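You operate a simulated robot arm through the tools that you are given. There is no shell and no other tool. Be economical: measure what you need, move in short steps, check, and stop when the job is done.

The job below is to be done with a simulated robot arm. You get a single attempt, and the scene is never put back.

## Task
Put the top die and the base die with the drawer's number in the red-dot drawer.
Fine: sponge the drops off that base die, put the sponge back and shut the drawer. Where these are worked on the way, their far stop is far enough and under half their travel is too little: red-dot drawer. What is to be rubbed or washed off counts as gone when no trace of it is left.

Only the result counts: the job must be done as asked and must still hold three seconds after the hand-in. Knocking over, shifting, dropping, spilling or breaking anything else fails it.

## Robot
A 7-joint arm with a two-finger parallel gripper on a trunk, on a base that drives. Base frame: it is fixed to the floor where the robot stands at the start and does not move with it; the origin is under the middle of the robot, x ahead of it, y to its left, z up; the surface under the hand at the start is at about z = 860. Lengths are in mm, angles in degrees, forces in N, time in s.
With the tool pointing down near the work surface it reaches from about 340 to 760 mm from the robot's upright axis, wherever it stands. Its first joint turns from -115.0 to 115.0 degrees. Places, roughly: base die [250, -1250, 1000]; inside of the red-dot drawer [600, 100, 1100]; red-dot drawer [700, 100, 1000]; yellow sponge [250, -1750, 1000]. Payload 3.91 kg.
The TCP is the grasp point between the finger pads, 30 mm short of the fingertips. In the tool frame z runs along the fingers and y along their closing line. Largest opening 110 mm; finger width 20, thickness 10; the body of the gripper, 48 by 112 mm, starts 55 mm behind the TCP.
Orientation is that of the tool frame in the base frame, as [roll, pitch, yaw] about the fixed x, y, z axes, in that order (R = Rz(yaw) Ry(pitch) Rx(roll)). With the fingers straight down and closing along the base's y, the tool's x points along the base's -x, its y along +y and its z along -z.

## Interface
- The arm moves only by the tool nudge_tool. Its argument "commands" is a list of rows, each an object (a shift or turn left out is 0, a gripper value left out holds the last) with "xyz": the shift along the tool's x, y, z in mm, a list of three; "angular": the turn, a rotation vector about the tool's x, y, z in degrees, a list of three. In form: [{"xyz": [x, y, z], "angular": [wx, wy, wz]}, ...]. A call has 1 to 12 rows; each row shifts and turns the commanded pose from where the row before left it, along the tool's axes as they then stand. "fingers" is the closure, from 0 (fully open) to 1 (shut), set as the call begins (left out, the last holds). A row lasts 0.2 s, in which the tool goes at most 50 mm and 8.6 degrees; a call with a longer step from one row to the next is refused whole, and so is a gripper value outside its range. Where a pose cannot be reached the arm comes as near as it can. A force on the tool above 70 N (or 10 N above the force at the start of the call, whichever is more), or a blocked arm, ends the call early, and 0.2 s more pass. Each finger travels about 108 mm/s and halts on what it meets, pressing with about 37 N; the grip force reading is that of the motor and also rises with nothing between the fingers. The clock runs only during rows and for 0.2 s after the last one: add rows that do not move to give the fingers time. The reply holds the time, the measured pose of the TCP, the force on the tool along the base axes, the opening and the grip force, in the units named above and with some noise, with the torque about the TCP (base axes, N m) and any sound that the robot's microphone picked up.
- Cameras (640 x 400 px; columns grow to the right, rows downward): "scene" is now at [3.5, 94.4, 1552.8]; the picture's right is [-0.62, -0.79, 0.00], its down [-0.49, 0.38, -0.79] and it looks along [0.62, -0.49, -0.62] (base axes); focal length 277 px, centre (320, 200). "wrist" rides on the gripper at [72, 17, -103] in the tool frame; the picture's right is [-0.23, 0.97, 0.00], its down [-0.76, -0.18, -0.62] and it looks along [-0.61, -0.14, 0.78] (tool axes); focal length 222 px, centre (320, 200). There is no depth. A picture from a camera that has moved, and an enlarged one, comes with that camera's place and axes in the base frame and with its lens. The place of the scene camera against the robot may be out by one fixed shift of up to 12 mm in any direction.
- snapshot(camera): a new picture of that camera. It takes no simulated time.
- lift_body(by): slides the trunk up (or, below 0, down) by that many mm; the arm and the scene camera ride with it, the base frame stays. It gives what a move gives, with no picture.
- drive_base(legs): drives the robot by 1 to 6 legs, each [ahead, turn to the left] in mm and degrees, along the robot's own axes; the way and the turn of a leg run together, so that a leg with both is an arc; at most 1500 mm and 180 degrees a leg. The arm and the cameras ride along, it lands a little off, and it stops where it bumps. It gives what a move gives.
- turn_head(pan, tilt): turns the head with the scene camera to pan (to the left, within 155 degrees either way) and tilt (down, from -29 to 69), counted from straight ahead of the robot. It gives what a move gives.
- inspect(camera, box): a new picture of the part [left, top, right, bottom] of that camera's present view, enlarged. It takes no simulated time.
- hand_in(): hands the job in; it is judged then, once.

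Go step by step. Nothing tells you exact positions but the pictures and the camera data: compare them with the known pose of the tool, close in by small moves and look again before you grip or let go. The budget is 120 turns and 90 pictures, counting those below and the enlarged ones. Unless the task says otherwise, let go and move clear before handing in, and close with one line.

The tools are called after "Request:" by a JSON object that holds its "api" and its "payload". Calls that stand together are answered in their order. nudge_tool: Moves the arm, as the interface text tells. Its arguments: {"type":"object","properties":{"commands":{"type":"array","items":{"type":"object","properties":{"xyz":{"type":"array","items":{"type":"number"}},"angular":{"type":"array","items":{"type":"number"}}}}},"fingers":{"type":"number"}},"required":["commands"]} The other tools are called the same way: lift_body (by) slides the trunk up or down; drive_base (legs) drives the base; turn_head (pan, tilt) turns the head that bears the scene camera; snapshot (camera) takes a picture; inspect (camera, box) takes an enlarged picture of a part of a camera's view; hand_in () hands the job in.

At the start:

```text
time_s: 0.0
ee_pos: [377.1, 79.6, 1363.9]
tool_rot: [180.0, 0.0, 180.0]
force: [0.3, -0.4, 0.6]
moment: [0.0, 0.01, -0.01]
gripper_width: 110.0
grasp_force: 0.1
trunk travel left (down, up): [-650.0, 340.0]
robot x, y, heading: [-0.3, -1.0, -0.1]
head pan, tilt: [-38.1, 38.1]
```

scene: 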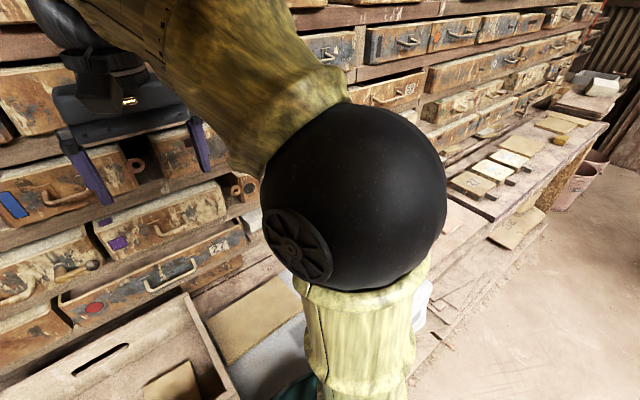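
wrist: 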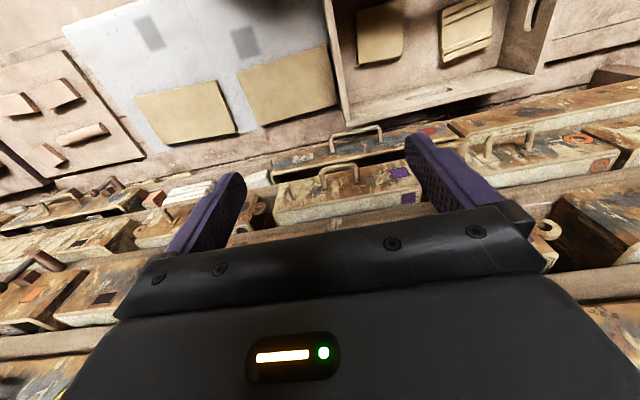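

I see a wall of drawers ahead, with a red-dot drawer on the left that seems to read "27" or similar. I'll look closer and turn the head to survey.

Request:
{"api": "inspect", "payload": {"camera": "scene", "box": [0, 180, 280, 355]}}

Request:
{"api": "turn_head", "payload": {"pan": 0, "tilt": 45}}

Request:
{"api": "snapshot", "payload": {"camera": "scene"}}

Request:
{"api": "turn_head", "payload": {"pan": -75, "tilt": 25}}

Request:
{"api": "snapshot", "payload": {"camera": "scene"}}

```text
2.29 times, centred on (140, 268) of scene
camera zoom: at [3.5, 94.4, 1552.8], right [-0.62, -0.79, 0.0], down [-0.49, 0.38, -0.79], along [0.62, -0.49, -0.62], focal length 634 px, centre (731, 46)
```

zoom: 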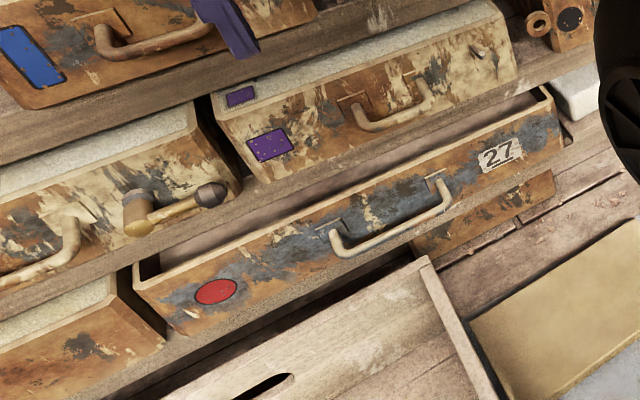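

```text
time_s: 1.0
ee_pos: [377.7, 79.4, 1364.2]
tool_rot: [-180.0, 0.0, 180.0]
force: [0.3, -0.7, -0.2]
moment: [0.01, 0.0, 0.0]
gripper_width: 109.9
grasp_force: 0.1
trunk travel left (down, up): [-650.0, 340.0]
robot x, y, heading: [0.4, -5.7, 0.0]
head pan, tilt: [0.0, 45.0]
```

```text
86 pictures are left
camera scene: at [16.9, 147.5, 1542.7], right [0.0, -1.0, 0.0], down [-0.71, 0.0, -0.71], along [0.71, 0.0, -0.71], focal length 277 px, centre (320, 200)
```

scene: 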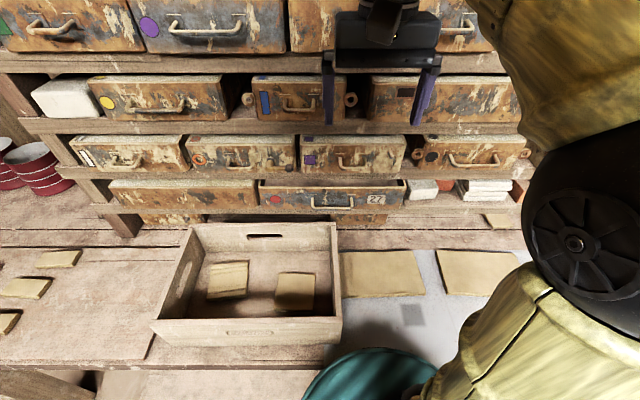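

```text
time_s: 2.5
ee_pos: [377.9, 78.8, 1364.6]
tool_rot: [180.0, 0.0, 180.0]
force: [0.0, 0.6, 0.3]
moment: [-0.01, -0.01, -0.04]
gripper_width: 110.0
grasp_force: 0.1
trunk travel left (down, up): [-650.0, 340.0]
robot x, y, heading: [0.8, 0.1, -0.0]
head pan, tilt: [-75.0, 25.0]
```

```text
85 pictures are left
camera scene: at [-40.5, 58.6, 1573.3], right [-0.97, -0.26, 0.0], down [-0.11, 0.41, -0.91], along [0.24, -0.88, -0.42], focal length 277 px, centre (320, 200)
```

scene: 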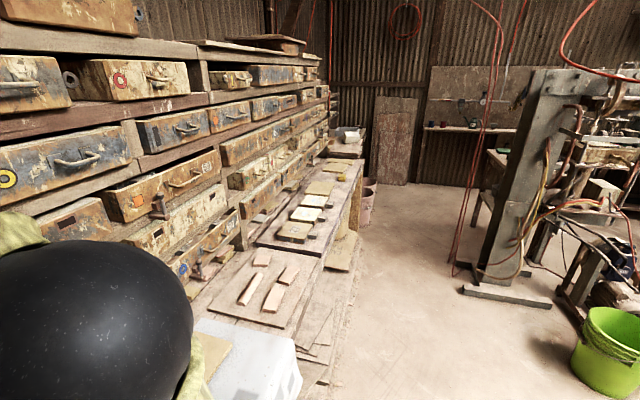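

The red-dot drawer is number 27 and stands a bit open. I'll zoom on the row of dies on the right and on the crate in front.

Request:
{"api": "inspect", "payload": {"camera": "scene", "box": [230, 120, 390, 220]}}

Request:
{"api": "turn_head", "payload": {"pan": 30, "tilt": 45}}

Request:
{"api": "snapshot", "payload": {"camera": "scene"}}

```text
4.00 times, centred on (310, 170) of scene
camera zoom: at [-40.5, 58.6, 1573.3], right [-0.97, -0.26, 0.0], down [-0.11, 0.41, -0.91], along [0.24, -0.88, -0.42], focal length 1109 px, centre (360, 320)
```

zoom: 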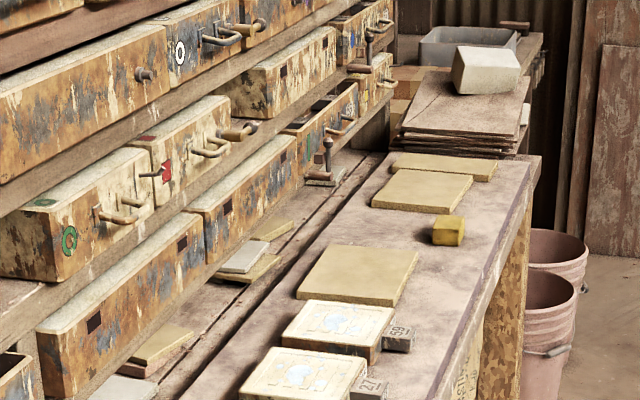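

```text
time_s: 4.3
ee_pos: [377.7, 80.0, 1364.8]
tool_rot: [-180.0, 0.0, 179.9]
force: [-0.5, -0.7, -0.2]
moment: [0.03, 0.0, -0.01]
gripper_width: 109.9
grasp_force: 0.1
trunk travel left (down, up): [-650.0, 340.0]
robot x, y, heading: [0.0, -2.2, -0.0]
head pan, tilt: [30.0, 45.0]
```

```text
83 pictures are left
camera scene: at [6.1, 188.2, 1542.7], right [0.5, -0.87, 0.0], down [-0.61, -0.35, -0.71], along [0.61, 0.35, -0.71], focal length 277 px, centre (320, 200)
```

scene: 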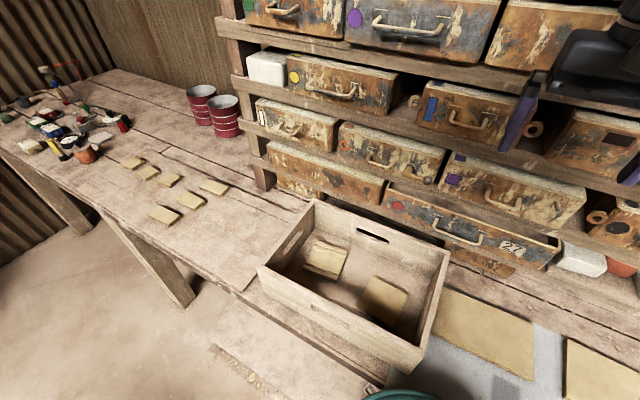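

The base dies lie in a row on the right bench with number tabs (27, 59, ...), and the sponge is beyond them. I'll back off, drive along to them and turn to face the bench.

Request:
{"api": "drive_base", "payload": {"legs": [[-300, 0], [0, -90], [1250, 0], [0, 90]]}}

Request:
{"api": "turn_head", "payload": {"pan": 0, "tilt": 45}}

Request:
{"api": "snapshot", "payload": {"camera": "scene"}}

Request:
{"api": "snapshot", "payload": {"camera": "wrist"}}

```text
time_s: 24.9
ee_pos: [60.3, -1188.0, 1364.1]
tool_rot: [179.9, 0.0, 180.0]
force: [-0.7, 0.8, 0.5]
moment: [0.0, 0.01, 0.01]
gripper_width: 109.9
grasp_force: 0.1
trunk travel left (down, up): [-650.0, 340.0]
robot x, y, heading: [-315.2, -1266.7, 0.0]
head pan, tilt: [30.0, 45.0]
```

```text
time_s: 25.8
ee_pos: [59.9, -1187.4, 1362.8]
tool_rot: [-179.9, 0.0, 179.9]
force: [0.4, 0.0, 0.7]
moment: [0.02, -0.02, 0.01]
gripper_width: 109.8
grasp_force: 0.1
trunk travel left (down, up): [-650.0, 340.0]
robot x, y, heading: [-320.4, -1267.1, -0.1]
head pan, tilt: [0.0, 45.0]
```

```text
82 pictures are left
camera scene: at [-300.4, -1119.1, 1542.7], right [0.0, -1.0, 0.0], down [-0.71, 0.0, -0.71], along [0.71, 0.0, -0.71], focal length 277 px, centre (320, 200)
```

scene: 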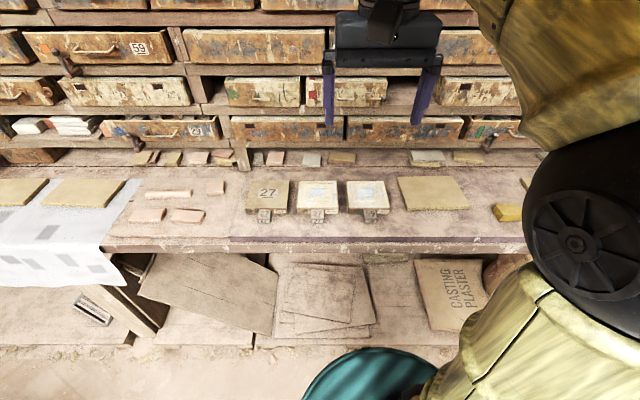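

```text
81 pictures are left
camera wrist: at [-11.6, -1170.1, 1467.7], right [0.23, 0.97, 0.0], down [0.76, -0.18, 0.62], along [0.61, -0.14, -0.78], focal length 222 px, centre (320, 200)
```

wrist: 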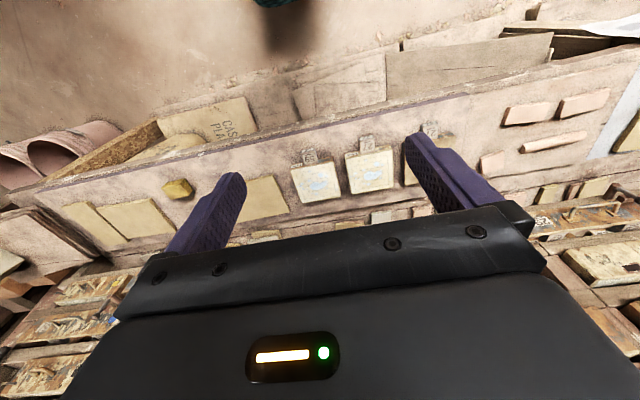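

Three numbered dies are in the row. I'll zoom in on them.

Request:
{"api": "inspect", "payload": {"camera": "scene", "box": [230, 160, 400, 240]}}

Request:
{"api": "inspect", "payload": {"camera": "scene", "box": [100, 100, 260, 240]}}

Request:
{"api": "inspect", "payload": {"camera": "scene", "box": [400, 130, 560, 240]}}

```text
3.76 times, centred on (315, 200) of scene
camera zoom: at [-300.4, -1119.1, 1542.7], right [0.0, -1.0, 0.0], down [-0.71, 0.0, -0.71], along [0.71, 0.0, -0.71], focal length 1044 px, centre (339, 200)
```

zoom: 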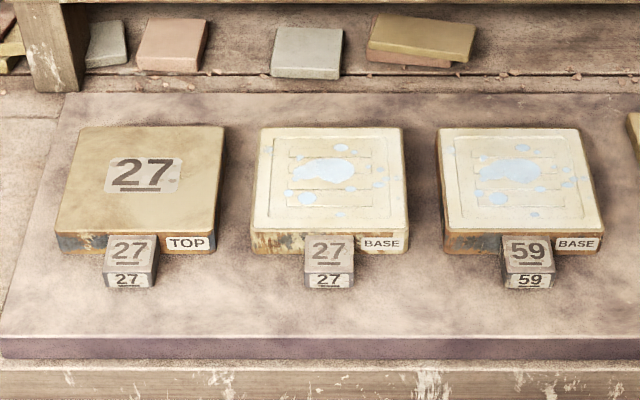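

```text
2.86 times, centred on (180, 170) of scene
camera zoom: at [-300.4, -1119.1, 1542.7], right [0.0, -1.0, 0.0], down [-0.71, 0.0, -0.71], along [0.71, 0.0, -0.71], focal length 792 px, centre (720, 286)
```

zoom: 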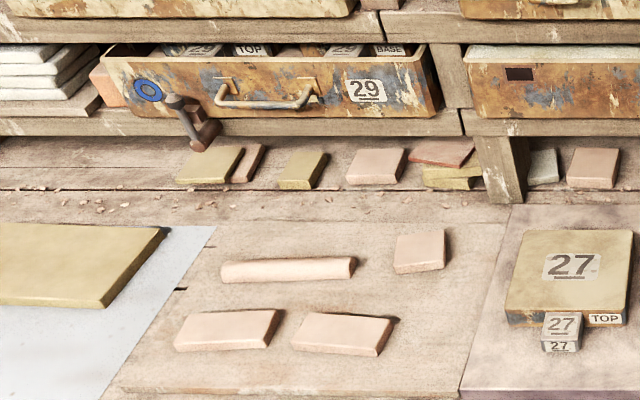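

```text
3.64 times, centred on (480, 185) of scene
camera zoom: at [-300.4, -1119.1, 1542.7], right [0.0, -1.0, 0.0], down [-0.71, 0.0, -0.71], along [0.71, 0.0, -0.71], focal length 1008 px, centre (-262, 254)
```

zoom: 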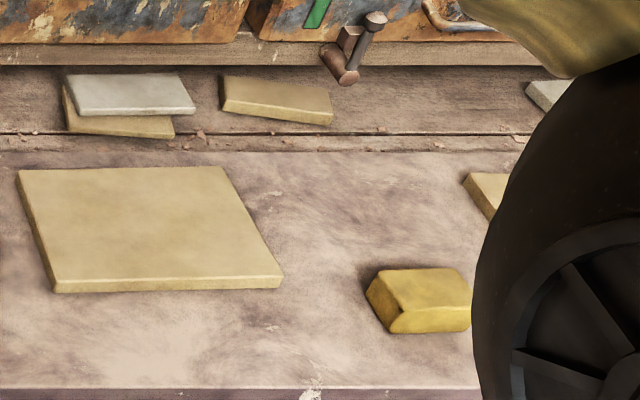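

The 27 TOP and 27 BASE dies and a distractor 59 BASE are clear; dies' tops are at about z=895, base 27 near (370,-1110), and the sponge near (300,-1718). I'll move the base between sponge and die and closer to the bench.

Request:
{"api": "drive_base", "payload": {"legs": [[0, -90], [150, 0], [0, 90], [230, 0]]}}

Request:
{"api": "turn_head", "payload": {"pan": -35, "tilt": 55}}

Request:
{"api": "snapshot", "payload": {"camera": "scene"}}

Request:
{"api": "snapshot", "payload": {"camera": "wrist"}}

```text
time_s: 39.9
ee_pos: [292.5, -1383.6, 1363.7]
tool_rot: [179.9, -0.1, 175.6]
force: [0.2, 0.1, 0.2]
moment: [-0.01, 0.01, 0.0]
gripper_width: 110.1
grasp_force: 0.1
trunk travel left (down, up): [-650.0, 340.0]
robot x, y, heading: [-88.7, -1432.2, -4.6]
head pan, tilt: [0.0, 45.0]
```

```text
time_s: 40.9
ee_pos: [292.5, -1382.3, 1365.6]
tool_rot: [-180.0, -0.1, 175.6]
force: [-0.2, -0.5, -0.6]
moment: [0.0, -0.01, 0.01]
gripper_width: 109.9
grasp_force: 0.1
trunk travel left (down, up): [-650.0, 340.0]
robot x, y, heading: [-91.1, -1432.4, -4.7]
head pan, tilt: [-35.0, 55.0]
```

```text
77 pictures are left
camera scene: at [-86.9, -1327.1, 1529.3], right [-0.64, -0.77, 0.0], down [-0.63, 0.52, -0.57], along [0.44, -0.36, -0.82], focal length 277 px, centre (320, 200)
```

scene: 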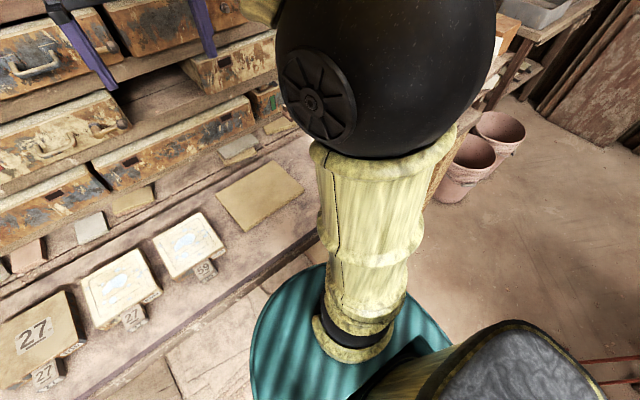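

```text
76 pictures are left
camera wrist: at [221.8, -1360.0, 1467.8], right [0.3, 0.95, 0.0], down [0.75, -0.23, 0.62], along [0.59, -0.19, -0.78], focal length 222 px, centre (320, 200)
```

wrist: 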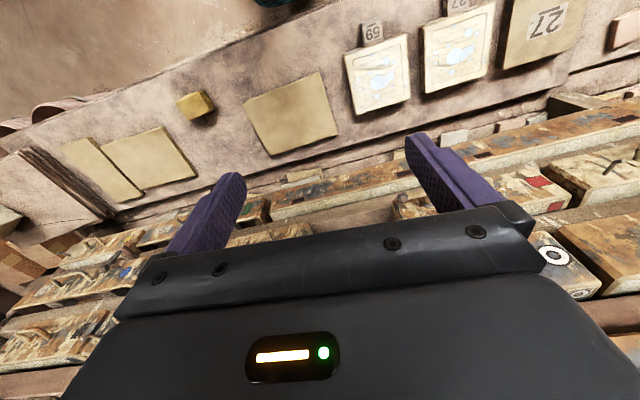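

Now I'll move the hand above the sponge and look down at it.

Request:
{"api": "nudge_tool", "payload": {"commands": [{"xyz": [-2, -31, 22]}, {"xyz": [-2, -31, 22]}, {"xyz": [-2, -31, 22]}, {"xyz": [-2, -31, 22]}, {"xyz": [-2, -31, 22]}, {"xyz": [-2, -31, 22]}, {"xyz": [-2, -31, 22]}, {"xyz": [-2, -31, 22]}, {"xyz": [-2, -31, 22]}, {"xyz": [-2, -31, 22]}, {"xyz": [0, 0, 0]}]}}

Request:
{"api": "snapshot", "payload": {"camera": "wrist"}}

Request:
{"api": "snapshot", "payload": {"camera": "scene"}}

```text
time_s: 43.3
ee_pos: [288.8, -1693.8, 1142.2]
tool_rot: [-179.9, 0.0, 175.7]
force: [0.3, 0.1, 0.2]
moment: [0.0, 0.02, -0.02]
gripper_width: 109.8
grasp_force: 0.0
trunk travel left (down, up): [-650.0, 340.0]
robot x, y, heading: [-92.1, -1432.1, -4.6]
head pan, tilt: [-35.0, 55.0]
```

```text
75 pictures are left
camera wrist: at [217.6, -1670.7, 1246.1], right [0.3, 0.95, 0.0], down [0.75, -0.23, 0.62], along [0.59, -0.19, -0.78], focal length 222 px, centre (320, 200)
```

wrist: 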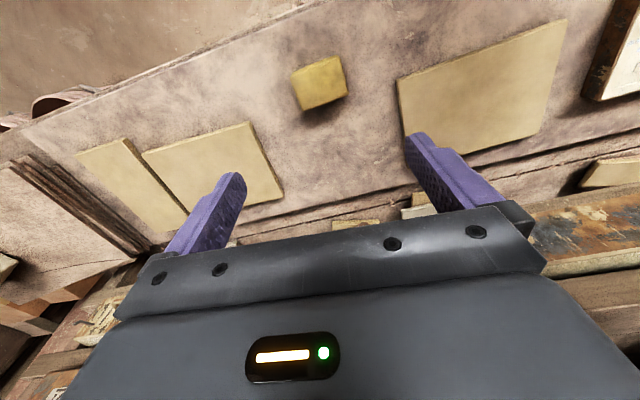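

```text
74 pictures are left
camera scene: at [-87.1, -1327.1, 1529.3], right [-0.64, -0.77, 0.0], down [-0.63, 0.52, -0.57], along [0.44, -0.36, -0.82], focal length 277 px, centre (320, 200)
```

scene: 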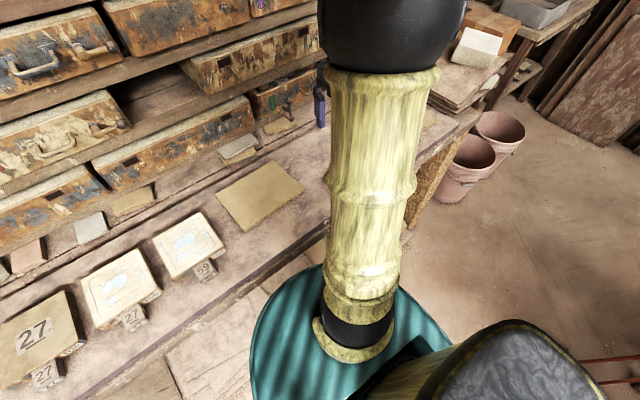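

The sponge is nearly under the hand at about (280,-1693). I'll zoom to judge its size and orientation.

Request:
{"api": "inspect", "payload": {"camera": "wrist", "box": [256, 30, 384, 110]}}

```text
5.00 times, centred on (320, 70) of wrist
camera zoom: at [217.6, -1670.7, 1246.1], right [0.3, 0.95, 0.0], down [0.75, -0.23, 0.62], along [0.59, -0.19, -0.78], focal length 1111 px, centre (320, 850)
```

zoom: 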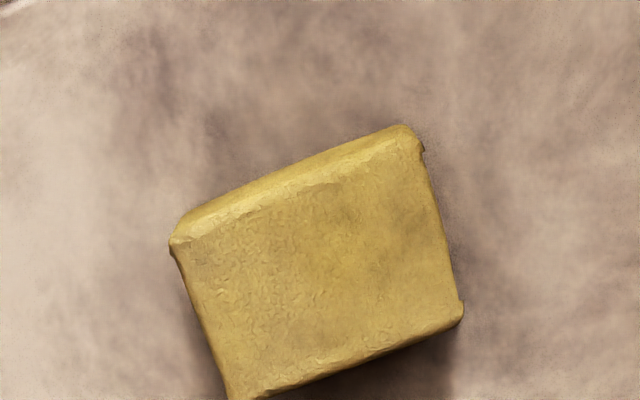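

Sponge top spans about x 259–305, y −1658 to −1730, aligned with the base axes. I'll square the hand and descend to just above it.

Request:
{"api": "nudge_tool", "payload": {"commands": [{"angular": [0, 0, -4.3]}, {"xyz": [7, 0, 40]}, {"xyz": [0, 0, 45]}, {"xyz": [0, 0, 45]}, {"xyz": [0, 0, 45]}, {"xyz": [0, 0, 27]}, {"xyz": [0, 0, 0]}]}}

Request:
{"api": "snapshot", "payload": {"camera": "wrist"}}

```text
time_s: 44.9
ee_pos: [281.3, -1691.9, 941.6]
tool_rot: [-180.0, 0.0, 180.0]
force: [-0.8, -0.5, 0.6]
moment: [-0.01, 0.02, -0.04]
gripper_width: 109.8
grasp_force: 0.0
trunk travel left (down, up): [-650.0, 340.0]
robot x, y, heading: [-87.9, -1430.5, -4.7]
head pan, tilt: [-35.0, 55.0]
```

```text
72 pictures are left
camera wrist: at [209.7, -1675.0, 1044.9], right [0.23, 0.97, 0.0], down [0.76, -0.18, 0.62], along [0.61, -0.14, -0.78], focal length 222 px, centre (320, 200)
```

wrist: 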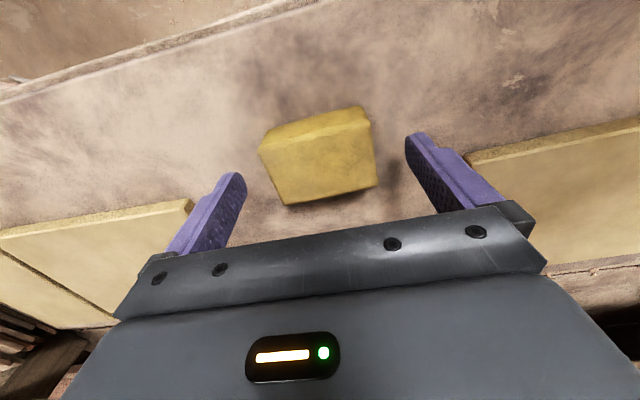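

Sponge top is around z≈900. I'll lower so the fingertips sit at about z=885 and close on it.

Request:
{"api": "nudge_tool", "payload": {"commands": [{"xyz": [0, -1, 13]}, {"xyz": [0, 0, 13]}, {"xyz": [0, 0, 0]}]}}

Request:
{"api": "nudge_tool", "payload": {"commands": [{"xyz": [0, 0, 0]}, {"xyz": [0, 0, 0]}, {"xyz": [0, 0, 0]}, {"xyz": [0, 0, 0]}], "fingers": 1}}

Request:
{"api": "snapshot", "payload": {"camera": "wrist"}}

```text
time_s: 45.9
ee_pos: [281.5, -1693.4, 921.4]
tool_rot: [-179.6, 0.6, -180.0]
force: [-7.7, 3.2, 36.3]
moment: [2.25, 0.54, 0.37]
gripper_width: 110.0
grasp_force: 0.0
trunk travel left (down, up): [-650.0, 340.0]
robot x, y, heading: [-89.7, -1433.5, -4.7]
head pan, tilt: [-35.0, 55.0]
stopped in row 3: the force on the tool passed its limit at 73 N (the readings are from after the stop); the commanded pose is now the measured one
```

```text
time_s: 46.9
ee_pos: [284.1, -1688.4, 921.1]
tool_rot: [-179.8, 0.5, -179.9]
force: [8.6, 42.1, 53.3]
moment: [3.34, 0.24, -0.73]
gripper_width: 69.5
grasp_force: 36.8
trunk travel left (down, up): [-650.0, 340.0]
robot x, y, heading: [-89.3, -1433.1, -4.4]
head pan, tilt: [-35.0, 55.0]
```

```text
71 pictures are left
camera wrist: at [210.8, -1669.9, 1024.1], right [0.23, 0.97, 0.0], down [0.76, -0.17, 0.63], along [0.61, -0.14, -0.78], focal length 222 px, centre (320, 200)
```

wrist: 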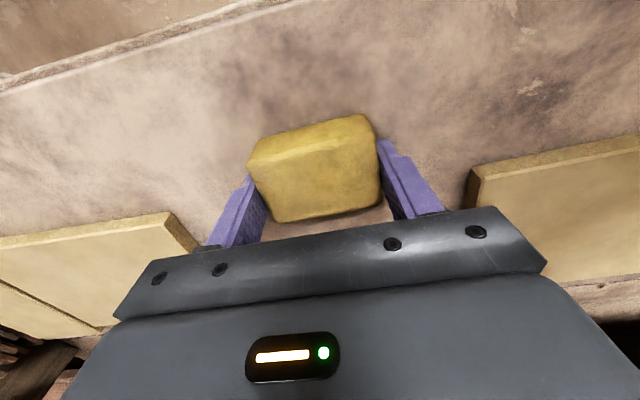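

The fingertips met the bench at z≈890, so the bench is higher than I took it. I'll loosen, rise 16 mm so sponge sticks out below the fingers, and grip again.

Request:
{"api": "nudge_tool", "payload": {"commands": [{"xyz": [0, 0, -2]}, {"xyz": [0, 0, 0]}, {"xyz": [0, 0, -8]}, {"xyz": [0, 0, -8]}, {"xyz": [0, 0, 0]}], "fingers": 0.2}}

Request:
{"api": "nudge_tool", "payload": {"commands": [{"xyz": [0, 0, 0]}, {"xyz": [0, 0, 0]}, {"xyz": [0, 0, 0]}], "fingers": 1}}

Request:
{"api": "nudge_tool", "payload": {"commands": [{"xyz": [0, 0, -30]}, {"xyz": [0, 0, -40]}, {"xyz": [0, 0, -40]}, {"xyz": [0, 0, 0]}]}}

Request:
{"api": "snapshot", "payload": {"camera": "wrist"}}

```text
time_s: 48.1
ee_pos: [283.7, -1695.1, 936.3]
tool_rot: [-179.8, 0.5, 179.8]
force: [0.7, 1.2, -0.5]
moment: [-0.06, -0.02, 0.02]
gripper_width: 88.1
grasp_force: 0.1
trunk travel left (down, up): [-650.0, 340.0]
robot x, y, heading: [-90.1, -1433.9, -4.5]
head pan, tilt: [-35.0, 55.0]
```

```text
time_s: 48.9
ee_pos: [283.5, -1695.2, 936.3]
tool_rot: [-179.6, 0.4, 179.9]
force: [-0.6, 0.4, -0.2]
moment: [0.01, 0.0, 0.0]
gripper_width: 68.5
grasp_force: 36.9
trunk travel left (down, up): [-650.0, 340.0]
robot x, y, heading: [-90.1, -1433.5, -4.5]
head pan, tilt: [-35.0, 55.0]
```

```text
time_s: 49.9
ee_pos: [283.0, -1694.6, 1045.4]
tool_rot: [-179.7, 0.4, 179.8]
force: [-1.0, -1.0, 0.4]
moment: [0.02, 0.02, 0.01]
gripper_width: 68.5
grasp_force: 36.9
trunk travel left (down, up): [-650.0, 340.0]
robot x, y, heading: [-91.4, -1436.2, -4.5]
head pan, tilt: [-35.0, 55.0]
```

```text
70 pictures are left
camera wrist: at [210.5, -1675.8, 1149.3], right [0.23, 0.97, 0.0], down [0.76, -0.18, 0.63], along [0.61, -0.15, -0.78], focal length 222 px, centre (320, 200)
```

wrist: 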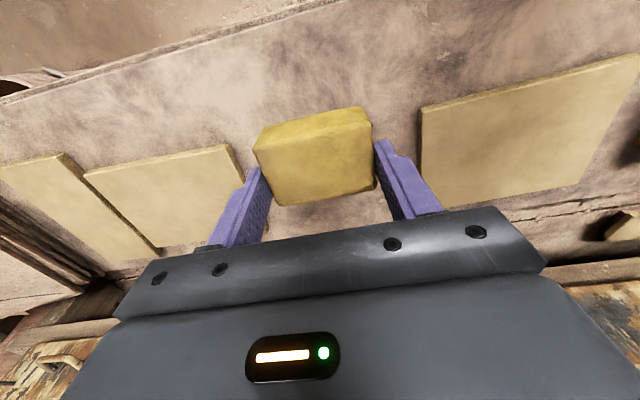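

Sponge is held. I'll carry it over towards base die 27 at safe height.

Request:
{"api": "nudge_tool", "payload": {"commands": [{"xyz": [-6.5, 44, 0]}, {"xyz": [-6.5, 44, 0]}, {"xyz": [-6.5, 44, 0]}, {"xyz": [-6.5, 44, 0]}, {"xyz": [-6.5, 44, 0]}, {"xyz": [-6.5, 44, 0]}, {"xyz": [-6.5, 44, 0]}, {"xyz": [-6.5, 44, 0]}, {"xyz": [-6.5, 44, 0]}, {"xyz": [-6.5, 44, 0]}, {"xyz": [0, 44, 0]}, {"xyz": [0, 0, 0]}]}}

Request:
{"api": "snapshot", "payload": {"camera": "wrist"}}

Request:
{"api": "turn_head", "payload": {"pan": 20, "tilt": 50}}

Request:
{"api": "snapshot", "payload": {"camera": "scene"}}

```text
time_s: 52.5
ee_pos: [349.7, -1213.2, 1045.5]
tool_rot: [-179.6, 0.4, 179.5]
force: [0.2, -1.1, 0.0]
moment: [0.05, 0.01, 0.0]
gripper_width: 68.2
grasp_force: 36.9
trunk travel left (down, up): [-650.0, 340.0]
robot x, y, heading: [-87.1, -1438.1, -4.7]
head pan, tilt: [-35.0, 55.0]
```

```text
69 pictures are left
camera wrist: at [277.8, -1195.0, 1148.0], right [0.24, 0.97, 0.0], down [0.76, -0.18, 0.63], along [0.61, -0.15, -0.78], focal length 222 px, centre (320, 200)
```

wrist: 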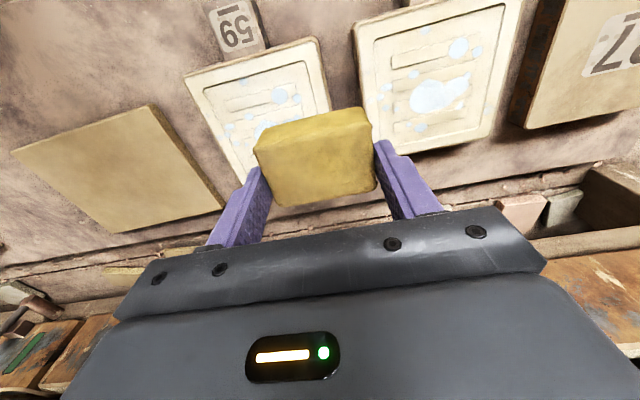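

```text
time_s: 53.7
ee_pos: [347.0, -1211.5, 1044.5]
tool_rot: [-179.7, 0.3, 179.8]
force: [0.2, -0.5, 0.0]
moment: [0.0, -0.01, 0.03]
gripper_width: 68.5
grasp_force: 37.0
trunk travel left (down, up): [-650.0, 340.0]
robot x, y, heading: [-93.2, -1431.4, -4.4]
head pan, tilt: [20.0, 50.0]
```

```text
68 pictures are left
camera scene: at [-68.4, -1260.7, 1535.7], right [0.27, -0.96, 0.0], down [-0.74, -0.2, -0.64], along [0.62, 0.17, -0.77], focal length 277 px, centre (320, 200)
```

scene: 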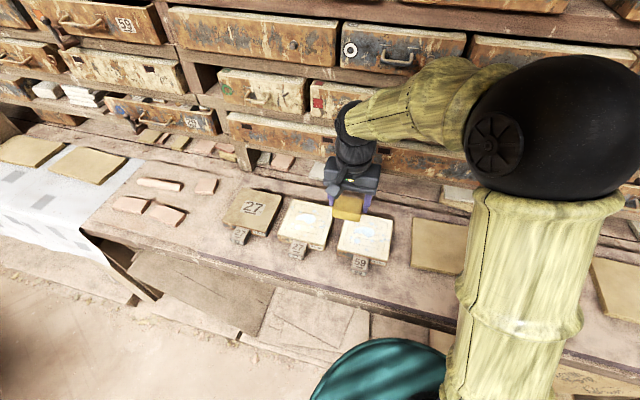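

Base die 27 top covers about x 286–418, y −1166 to −1030, centre near (351,−1100). I'll place the sponge above it and come down slowly.

Request:
{"api": "nudge_tool", "payload": {"commands": [{"xyz": [0, 37, 0]}, {"xyz": [0, 37, 0]}, {"xyz": [-4, 37, 0]}, {"xyz": [0, 0, 30]}, {"xyz": [0, 0, 30]}, {"xyz": [0, 0, 10]}, {"xyz": [0, 0, 0]}]}}

Request:
{"api": "snapshot", "payload": {"camera": "wrist"}}

Request:
{"api": "inspect", "payload": {"camera": "scene", "box": [220, 150, 420, 280]}}

```text
time_s: 55.3
ee_pos: [354.2, -1099.9, 974.0]
tool_rot: [-179.7, 0.3, 179.9]
force: [0.2, 0.7, -0.9]
moment: [-0.04, 0.01, -0.02]
gripper_width: 68.6
grasp_force: 37.6
trunk travel left (down, up): [-650.0, 340.0]
robot x, y, heading: [-90.1, -1431.4, -4.3]
head pan, tilt: [20.0, 50.0]
```

```text
67 pictures are left
camera wrist: at [281.2, -1081.6, 1077.2], right [0.23, 0.97, 0.0], down [0.76, -0.18, 0.63], along [0.61, -0.15, -0.78], focal length 222 px, centre (320, 200)
```

wrist: 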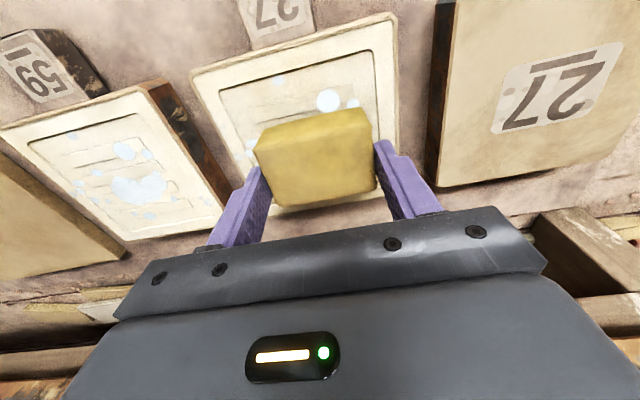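

```text
3.08 times, centred on (320, 215) of scene
camera zoom: at [-68.0, -1260.8, 1535.8], right [0.27, -0.96, 0.0], down [-0.74, -0.2, -0.64], along [0.62, 0.17, -0.77], focal length 853 px, centre (320, 154)
```

zoom: 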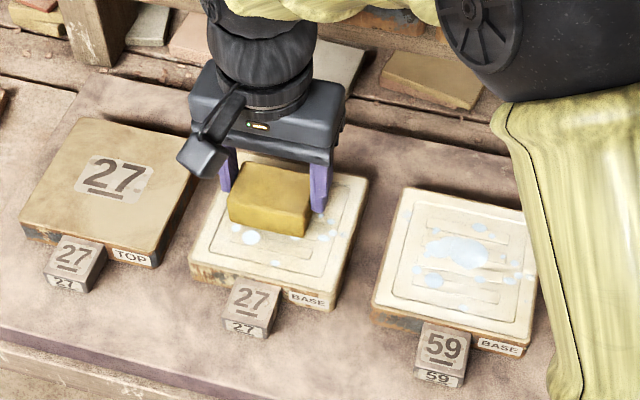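

Sponge is over the die. Lowering in small steps until it touches.

Request:
{"api": "nudge_tool", "payload": {"commands": [{"xyz": [2, -4, 3]}, {"xyz": [0, 0, 3]}, {"xyz": [0, 0, 2]}, {"xyz": [0, 0, 0]}]}}

Request:
{"api": "nudge_tool", "payload": {"commands": [{"xyz": [0, 0, 2]}, {"xyz": [0, 0, 2]}, {"xyz": [0, 0, 0]}]}}

```text
time_s: 56.3
ee_pos: [352.1, -1103.6, 965.1]
tool_rot: [-179.7, 0.3, 179.9]
force: [1.1, 0.0, 3.3]
moment: [0.11, 0.05, -0.03]
gripper_width: 68.5
grasp_force: 37.1
trunk travel left (down, up): [-650.0, 340.0]
robot x, y, heading: [-92.1, -1433.5, -4.6]
head pan, tilt: [20.0, 50.0]
```

```text
time_s: 57.1
ee_pos: [352.6, -1103.6, 966.8]
tool_rot: [-180.0, 0.7, 179.9]
force: [2.5, 0.2, 43.0]
moment: [-0.35, 0.43, 0.0]
gripper_width: 68.6
grasp_force: 36.6
trunk travel left (down, up): [-650.0, 340.0]
robot x, y, heading: [-89.1, -1435.4, -4.5]
head pan, tilt: [20.0, 50.0]
```

Contact at about z=966. I'll ease off a bit and start wiping in lanes.

Request:
{"api": "nudge_tool", "payload": {"commands": [{"xyz": [0, 0, -2.5]}, {"xyz": [0, 16, 0]}, {"xyz": [0, 16, 0]}, {"xyz": [0, -21, 0]}, {"xyz": [0, -21, 0]}, {"xyz": [0, -22, 0]}, {"xyz": [-20, 0, 0]}, {"xyz": [0, 21, 0]}, {"xyz": [0, 21, 0]}, {"xyz": [0, 22, 0]}]}}

Request:
{"api": "snapshot", "payload": {"camera": "wrist"}}

Request:
{"api": "inspect", "payload": {"camera": "scene", "box": [220, 150, 420, 280]}}

```text
time_s: 59.3
ee_pos: [370.6, -1074.0, 965.5]
tool_rot: [-179.7, 0.5, 179.8]
force: [0.7, -7.5, 20.2]
moment: [-0.37, -0.01, 0.09]
gripper_width: 68.4
grasp_force: 37.4
trunk travel left (down, up): [-650.0, 340.0]
robot x, y, heading: [-93.4, -1436.3, -4.7]
head pan, tilt: [20.0, 50.0]
```

```text
65 pictures are left
camera wrist: at [298.0, -1056.7, 1068.5], right [0.23, 0.97, 0.0], down [0.76, -0.18, 0.63], along [0.61, -0.15, -0.78], focal length 222 px, centre (320, 200)
```

wrist: 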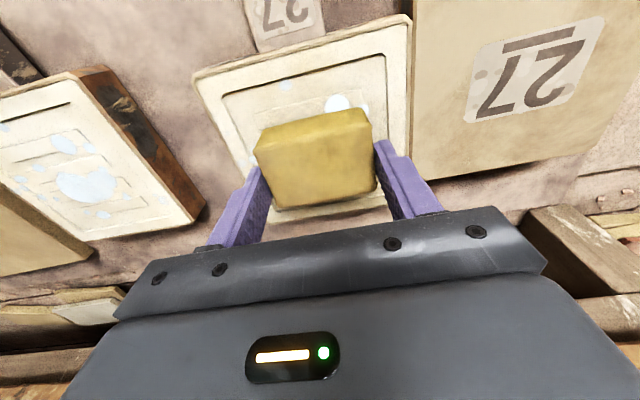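

```text
3.08 times, centred on (320, 215) of scene
camera zoom: at [-69.9, -1263.3, 1536.3], right [0.27, -0.96, 0.0], down [-0.74, -0.2, -0.64], along [0.62, 0.17, -0.77], focal length 853 px, centre (320, 154)
```

zoom: 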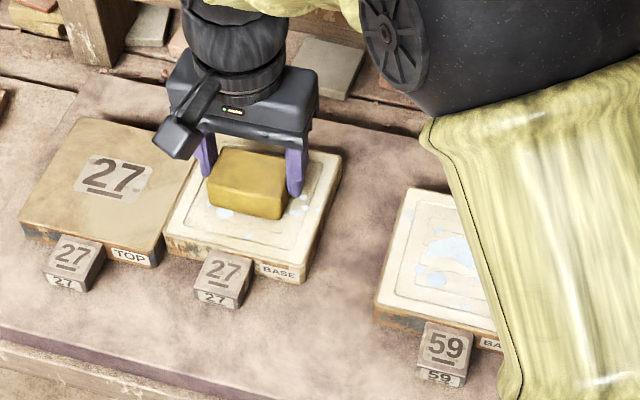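

The die slid with the sponge up to the TOP die (which has not moved). I'll drag it back with the same pressure, then wipe far lighter.

Request:
{"api": "nudge_tool", "payload": {"commands": [{"xyz": [0, -10, 0]}, {"xyz": [0, -10, 0]}, {"xyz": [5, -10, 0]}, {"xyz": [0, 0, 0]}]}}

Request:
{"api": "inspect", "payload": {"camera": "scene", "box": [220, 150, 420, 280]}}

Request:
{"api": "nudge_tool", "payload": {"commands": [{"xyz": [0, 0, -1]}, {"xyz": [0, 0, 0]}]}}

```text
time_s: 60.3
ee_pos: [366.8, -1101.1, 964.9]
tool_rot: [-179.8, 0.6, 179.9]
force: [2.7, 8.9, 26.3]
moment: [0.52, -0.05, -0.04]
gripper_width: 68.5
grasp_force: 37.3
trunk travel left (down, up): [-650.0, 340.0]
robot x, y, heading: [-90.9, -1436.1, -4.7]
head pan, tilt: [20.0, 50.0]
```

```text
3.08 times, centred on (320, 215) of scene
camera zoom: at [-69.9, -1260.8, 1535.9], right [0.27, -0.96, 0.0], down [-0.74, -0.2, -0.64], along [0.62, 0.17, -0.77], focal length 853 px, centre (320, 154)
```

zoom: 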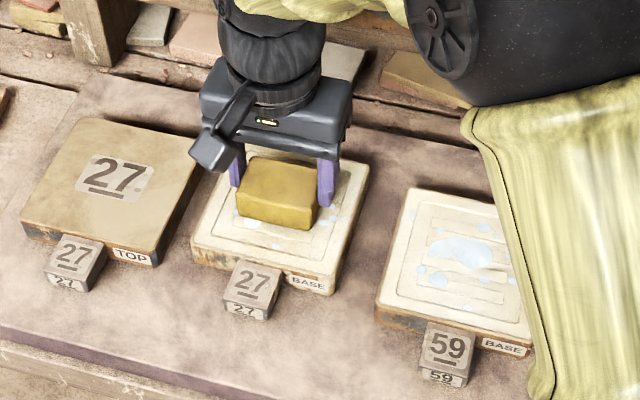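

```text
time_s: 60.9
ee_pos: [366.4, -1101.9, 966.2]
tool_rot: [-179.8, 0.5, 180.0]
force: [1.9, 8.2, 19.4]
moment: [0.62, -0.17, -0.01]
gripper_width: 68.6
grasp_force: 36.2
trunk travel left (down, up): [-650.0, 340.0]
robot x, y, heading: [-95.7, -1434.9, -4.3]
head pan, tilt: [20.0, 50.0]
```

Request:
{"api": "nudge_tool", "payload": {"commands": [{"xyz": [0, 0, -1.3]}, {"xyz": [0, 0, 0]}, {"xyz": [0, 0, 0]}]}}

```text
time_s: 61.7
ee_pos: [366.1, -1102.8, 966.0]
tool_rot: [-179.7, 0.3, 179.9]
force: [0.1, 2.1, 2.0]
moment: [0.16, -0.06, 0.03]
gripper_width: 68.7
grasp_force: 37.0
trunk travel left (down, up): [-650.0, 340.0]
robot x, y, heading: [-87.3, -1428.6, -4.7]
head pan, tilt: [20.0, 50.0]
```

Now about 2 N of contact; I'll try a light stroke and check whether the die stays put.

Request:
{"api": "nudge_tool", "payload": {"commands": [{"xyz": [0, 0, 0.2]}, {"xyz": [0, 15, 0]}, {"xyz": [0, 15, 0]}, {"xyz": [0, 0, 0]}]}}

Request:
{"api": "inspect", "payload": {"camera": "scene", "box": [220, 150, 420, 280]}}

```text
time_s: 62.7
ee_pos: [366.7, -1071.5, 966.3]
tool_rot: [-179.7, 0.3, 179.9]
force: [0.0, 0.1, -0.5]
moment: [0.03, 0.03, -0.02]
gripper_width: 68.7
grasp_force: 37.7
trunk travel left (down, up): [-650.0, 340.0]
robot x, y, heading: [-89.6, -1433.6, -4.4]
head pan, tilt: [20.0, 50.0]
```

```text
3.08 times, centred on (320, 215) of scene
camera zoom: at [-68.2, -1260.7, 1535.8], right [0.27, -0.96, 0.0], down [-0.74, -0.2, -0.64], along [0.62, 0.17, -0.77], focal length 853 px, centre (320, 154)
```

zoom: 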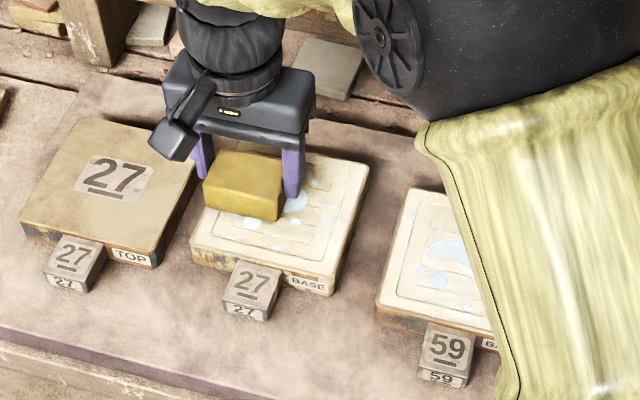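

The die stayed put. I'll press slightly more and stroke back, checking force.

Request:
{"api": "nudge_tool", "payload": {"commands": [{"xyz": [0, 0, 0.6]}, {"xyz": [0, -15, 0]}, {"xyz": [0, -15, 0]}, {"xyz": [0, -15, 0]}, {"xyz": [0, -15, 0]}]}}

Request:
{"api": "inspect", "payload": {"camera": "scene", "box": [220, 150, 420, 280]}}

```text
time_s: 63.9
ee_pos: [365.3, -1131.2, 966.8]
tool_rot: [-179.7, 0.4, 179.9]
force: [-0.4, 0.2, 0.1]
moment: [0.0, -0.02, -0.02]
gripper_width: 68.5
grasp_force: 37.1
trunk travel left (down, up): [-650.0, 340.0]
robot x, y, heading: [-91.6, -1431.7, -4.3]
head pan, tilt: [20.0, 50.0]
```

```text
3.08 times, centred on (320, 215) of scene
camera zoom: at [-68.2, -1260.9, 1535.8], right [0.27, -0.96, 0.0], down [-0.74, -0.2, -0.64], along [0.62, 0.17, -0.77], focal length 853 px, centre (320, 154)
```

zoom: 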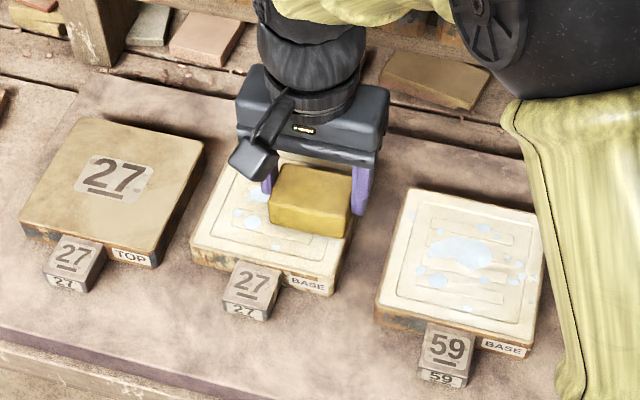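

No contact yet; lowering in small steps and reading the force.

Request:
{"api": "nudge_tool", "payload": {"commands": [{"xyz": [0, 8, 0.7]}, {"xyz": [0, 0, 0]}, {"xyz": [0, 0, 0]}]}}

Request:
{"api": "nudge_tool", "payload": {"commands": [{"xyz": [0, 8, 0.7]}, {"xyz": [0, 0, 0]}, {"xyz": [0, 0, 0]}]}}

```text
time_s: 64.7
ee_pos: [366.7, -1122.6, 965.6]
tool_rot: [-179.6, 0.4, 179.9]
force: [-1.0, -1.2, 1.6]
moment: [0.0, -0.01, 0.0]
gripper_width: 68.7
grasp_force: 37.4
trunk travel left (down, up): [-650.0, 340.0]
robot x, y, heading: [-89.2, -1433.5, -4.4]
head pan, tilt: [20.0, 50.0]
```

```text
time_s: 65.5
ee_pos: [367.0, -1115.5, 965.7]
tool_rot: [-179.8, 0.5, 179.9]
force: [1.2, -3.7, 5.9]
moment: [0.02, -0.06, -0.03]
gripper_width: 68.5
grasp_force: 36.6
trunk travel left (down, up): [-650.0, 340.0]
robot x, y, heading: [-89.6, -1428.3, -4.7]
head pan, tilt: [20.0, 50.0]
```

About 6 N now; wiping back and forth.

Request:
{"api": "nudge_tool", "payload": {"commands": [{"xyz": [0, 15, 0]}, {"xyz": [0, 15, 0]}, {"xyz": [0, 12, 0]}, {"xyz": [0, -15, 0]}, {"xyz": [0, -15, 0]}, {"xyz": [0, -15, 0]}, {"xyz": [0, -15, 0]}]}}

Request:
{"api": "inspect", "payload": {"camera": "scene", "box": [220, 150, 420, 280]}}

```text
time_s: 67.1
ee_pos: [364.0, -1133.8, 965.5]
tool_rot: [-179.6, 0.5, 179.8]
force: [-0.1, 4.5, 9.8]
moment: [0.37, 0.08, -0.03]
gripper_width: 68.6
grasp_force: 37.0
trunk travel left (down, up): [-650.0, 340.0]
robot x, y, heading: [-92.9, -1435.5, -4.6]
head pan, tilt: [20.0, 50.0]
```

```text
3.08 times, centred on (320, 215) of scene
camera zoom: at [-68.9, -1260.6, 1535.8], right [0.27, -0.96, 0.0], down [-0.74, -0.2, -0.64], along [0.62, 0.17, -0.77], focal length 853 px, centre (320, 154)
```

zoom: 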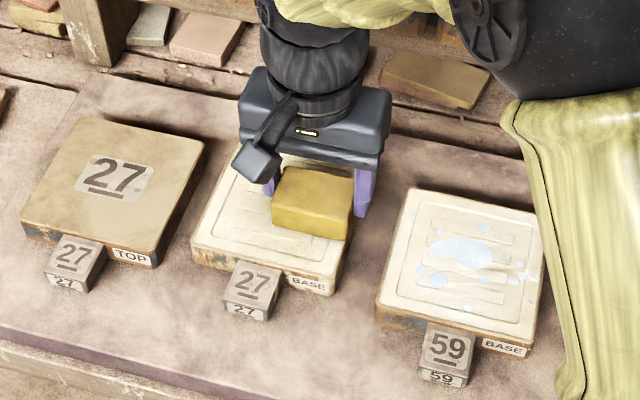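

Drops vanish with about 6–10 N and the die stays. Continuing on the far lanes, then the near lanes.

Request:
{"api": "nudge_tool", "payload": {"commands": [{"xyz": [-20, 0, 0]}, {"xyz": [0, 20, 0]}, {"xyz": [0, 20, 0]}, {"xyz": [0, 20, 0]}, {"xyz": [-18, 0, 0]}, {"xyz": [0, -20, 0]}, {"xyz": [0, -20, 0]}, {"xyz": [0, -20, 0]}]}}

Request:
{"api": "nudge_tool", "payload": {"commands": [{"xyz": [20, 0, 0]}, {"xyz": [20, 0, 0]}, {"xyz": [18, 0, 0]}, {"xyz": [0, 20, 0]}, {"xyz": [0, 20, 0]}, {"xyz": [0, 20, 0]}, {"xyz": [20, 0, 0]}, {"xyz": [0, -20, 0]}, {"xyz": [0, -20, 0]}, {"xyz": [0, -20, 0]}]}}

Request:
{"api": "inspect", "payload": {"camera": "scene", "box": [220, 150, 420, 280]}}

```text
time_s: 68.9
ee_pos: [404.5, -1132.2, 964.8]
tool_rot: [-179.8, 0.6, 179.9]
force: [-0.2, 3.9, 13.3]
moment: [0.39, 0.05, -0.03]
gripper_width: 68.8
grasp_force: 37.2
trunk travel left (down, up): [-650.0, 340.0]
robot x, y, heading: [-96.1, -1437.0, -4.7]
head pan, tilt: [20.0, 50.0]
```

```text
time_s: 71.1
ee_pos: [325.8, -1136.2, 965.6]
tool_rot: [-179.6, 0.3, 180.0]
force: [-0.8, -1.4, 2.3]
moment: [0.0, -0.04, -0.04]
gripper_width: 68.6
grasp_force: 37.1
trunk travel left (down, up): [-650.0, 340.0]
robot x, y, heading: [-90.8, -1430.8, -4.3]
head pan, tilt: [20.0, 50.0]
```

```text
3.08 times, centred on (320, 215) of scene
camera zoom: at [-68.2, -1261.1, 1535.7], right [0.27, -0.96, 0.0], down [-0.74, -0.2, -0.64], along [0.62, 0.17, -0.77], focal length 853 px, centre (320, 154)
```

zoom: 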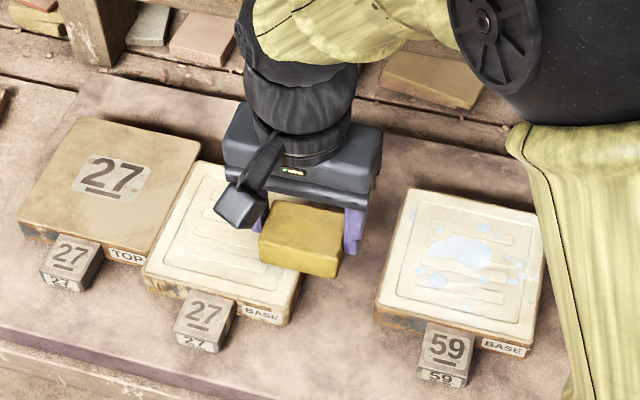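

The die slid a bit beside the TOP die. I'll lift the sponge and look at the result.

Request:
{"api": "nudge_tool", "payload": {"commands": [{"xyz": [0, 0, -25]}, {"xyz": [0, -40, -25]}, {"xyz": [0, -40, -20]}, {"xyz": [0, -40, 0]}, {"xyz": [0, 0, 0]}]}}

Request:
{"api": "snapshot", "payload": {"camera": "wrist"}}

Request:
{"api": "inspect", "payload": {"camera": "scene", "box": [220, 170, 340, 270]}}

```text
time_s: 72.3
ee_pos: [326.9, -1252.8, 1034.4]
tool_rot: [-179.6, 0.5, 179.9]
force: [0.0, -0.5, 0.2]
moment: [0.03, -0.02, 0.01]
gripper_width: 68.7
grasp_force: 36.3
trunk travel left (down, up): [-650.0, 340.0]
robot x, y, heading: [-91.7, -1433.1, -4.5]
head pan, tilt: [20.0, 50.0]
```

```text
58 pictures are left
camera wrist: at [253.3, -1235.8, 1137.1], right [0.23, 0.97, 0.0], down [0.76, -0.18, 0.63], along [0.61, -0.15, -0.78], focal length 222 px, centre (320, 200)
```

wrist: 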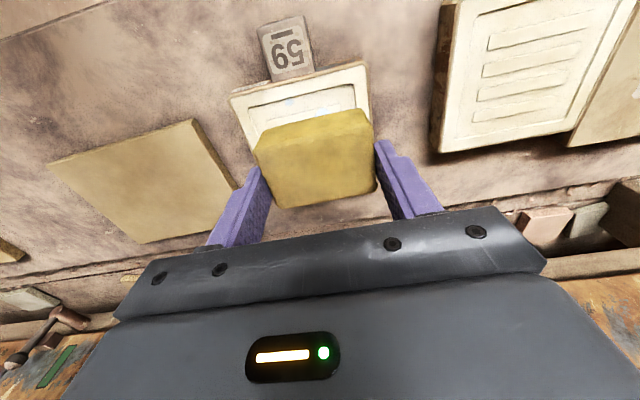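

```text
4.00 times, centred on (280, 220) of scene
camera zoom: at [-68.1, -1260.6, 1535.7], right [0.27, -0.96, 0.0], down [-0.74, -0.2, -0.64], along [0.62, 0.17, -0.77], focal length 1109 px, centre (480, 120)
```

zoom: 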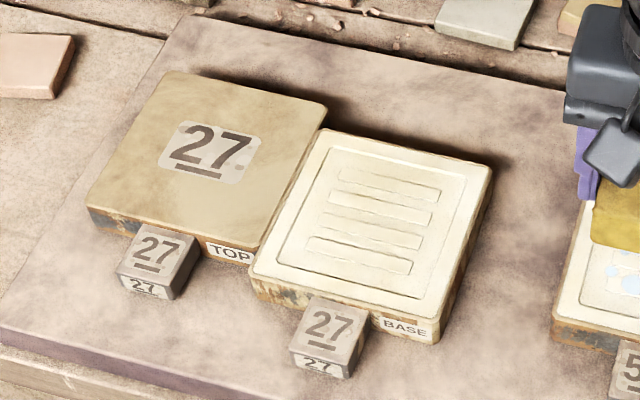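

Request:
{"api": "inspect", "payload": {"camera": "scene", "box": [280, 200, 346, 258]}}

Request:
{"api": "inspect", "payload": {"camera": "scene", "box": [335, 200, 401, 258]}}

```text
6.90 times, centred on (313, 229) of scene
camera zoom: at [-68.1, -1260.6, 1535.7], right [0.27, -0.96, 0.0], down [-0.74, -0.2, -0.64], along [0.62, 0.17, -0.77], focal length 1912 px, centre (368, 0)
```

zoom: 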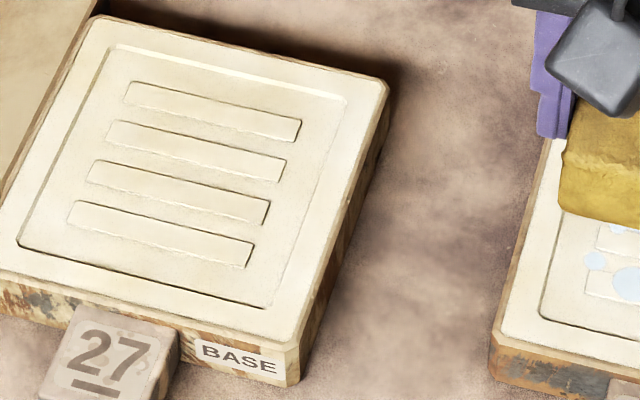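

```text
6.90 times, centred on (368, 229) of scene
camera zoom: at [-68.1, -1260.6, 1535.7], right [0.27, -0.96, 0.0], down [-0.74, -0.2, -0.64], along [0.62, 0.17, -0.77], focal length 1912 px, centre (-11, 0)
```

zoom: 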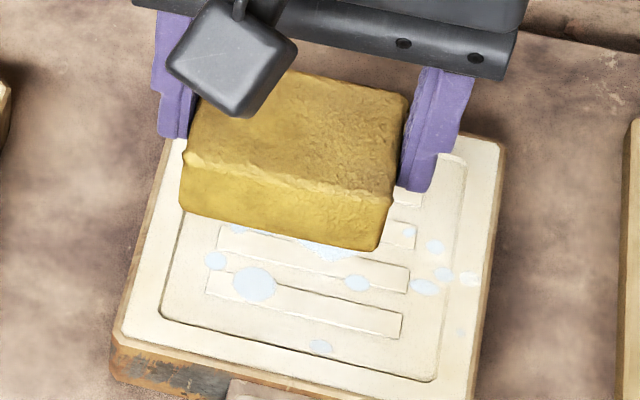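

Base 27 is clean. Now returning the sponge to its place at (283,−1695).

Request:
{"api": "nudge_tool", "payload": {"commands": [{"xyz": [0, -44, 0]}, {"xyz": [0, -44, 0]}, {"xyz": [5, -44, 0]}, {"xyz": [5, -44, 0]}, {"xyz": [5, -44, 0]}, {"xyz": [5, -44, 0]}, {"xyz": [6, -44, 0]}, {"xyz": [6, -44, 0]}, {"xyz": [6, -44, 0]}, {"xyz": [6, -46, 0]}, {"xyz": [0, 0, 0]}]}}

Request:
{"api": "nudge_tool", "payload": {"commands": [{"xyz": [0, 0, 40]}, {"xyz": [0, 0, 40]}, {"xyz": [0, 0, 13]}, {"xyz": [0, 0, 0]}]}}

```text
time_s: 74.7
ee_pos: [282.8, -1694.3, 1038.9]
tool_rot: [-179.7, 0.5, 179.8]
force: [0.1, 0.0, 0.1]
moment: [0.01, -0.02, 0.01]
gripper_width: 68.4
grasp_force: 37.1
trunk travel left (down, up): [-650.0, 340.0]
robot x, y, heading: [-89.5, -1434.0, -4.6]
head pan, tilt: [20.0, 50.0]
```

```text
time_s: 75.7
ee_pos: [284.2, -1694.4, 944.7]
tool_rot: [-179.7, 0.5, 179.9]
force: [-0.4, -0.3, -0.6]
moment: [0.0, 0.0, 0.0]
gripper_width: 68.5
grasp_force: 37.5
trunk travel left (down, up): [-650.0, 340.0]
robot x, y, heading: [-90.3, -1434.2, -4.8]
head pan, tilt: [20.0, 50.0]
```

Request:
{"api": "nudge_tool", "payload": {"commands": [{"xyz": [0, 0, 4]}, {"xyz": [0, 0, 3]}, {"xyz": [0, 0, 0]}]}}

Request:
{"api": "nudge_tool", "payload": {"commands": [{"xyz": [0, 0, 0.8]}, {"xyz": [0, 0, 0]}, {"xyz": [0, 0, 0]}]}}

```text
time_s: 76.5
ee_pos: [283.7, -1695.5, 938.0]
tool_rot: [-179.7, 0.3, 179.9]
force: [0.7, 0.5, -1.1]
moment: [0.0, -0.03, -0.03]
gripper_width: 68.4
grasp_force: 37.0
trunk travel left (down, up): [-650.0, 340.0]
robot x, y, heading: [-88.8, -1432.9, -4.5]
head pan, tilt: [20.0, 50.0]
```

```text
time_s: 77.3
ee_pos: [281.9, -1694.9, 936.5]
tool_rot: [-179.7, 0.3, 179.9]
force: [0.8, -0.1, -0.3]
moment: [0.03, 0.01, 0.0]
gripper_width: 68.8
grasp_force: 36.9
trunk travel left (down, up): [-650.0, 340.0]
robot x, y, heading: [-91.3, -1433.8, -4.5]
head pan, tilt: [20.0, 50.0]
```

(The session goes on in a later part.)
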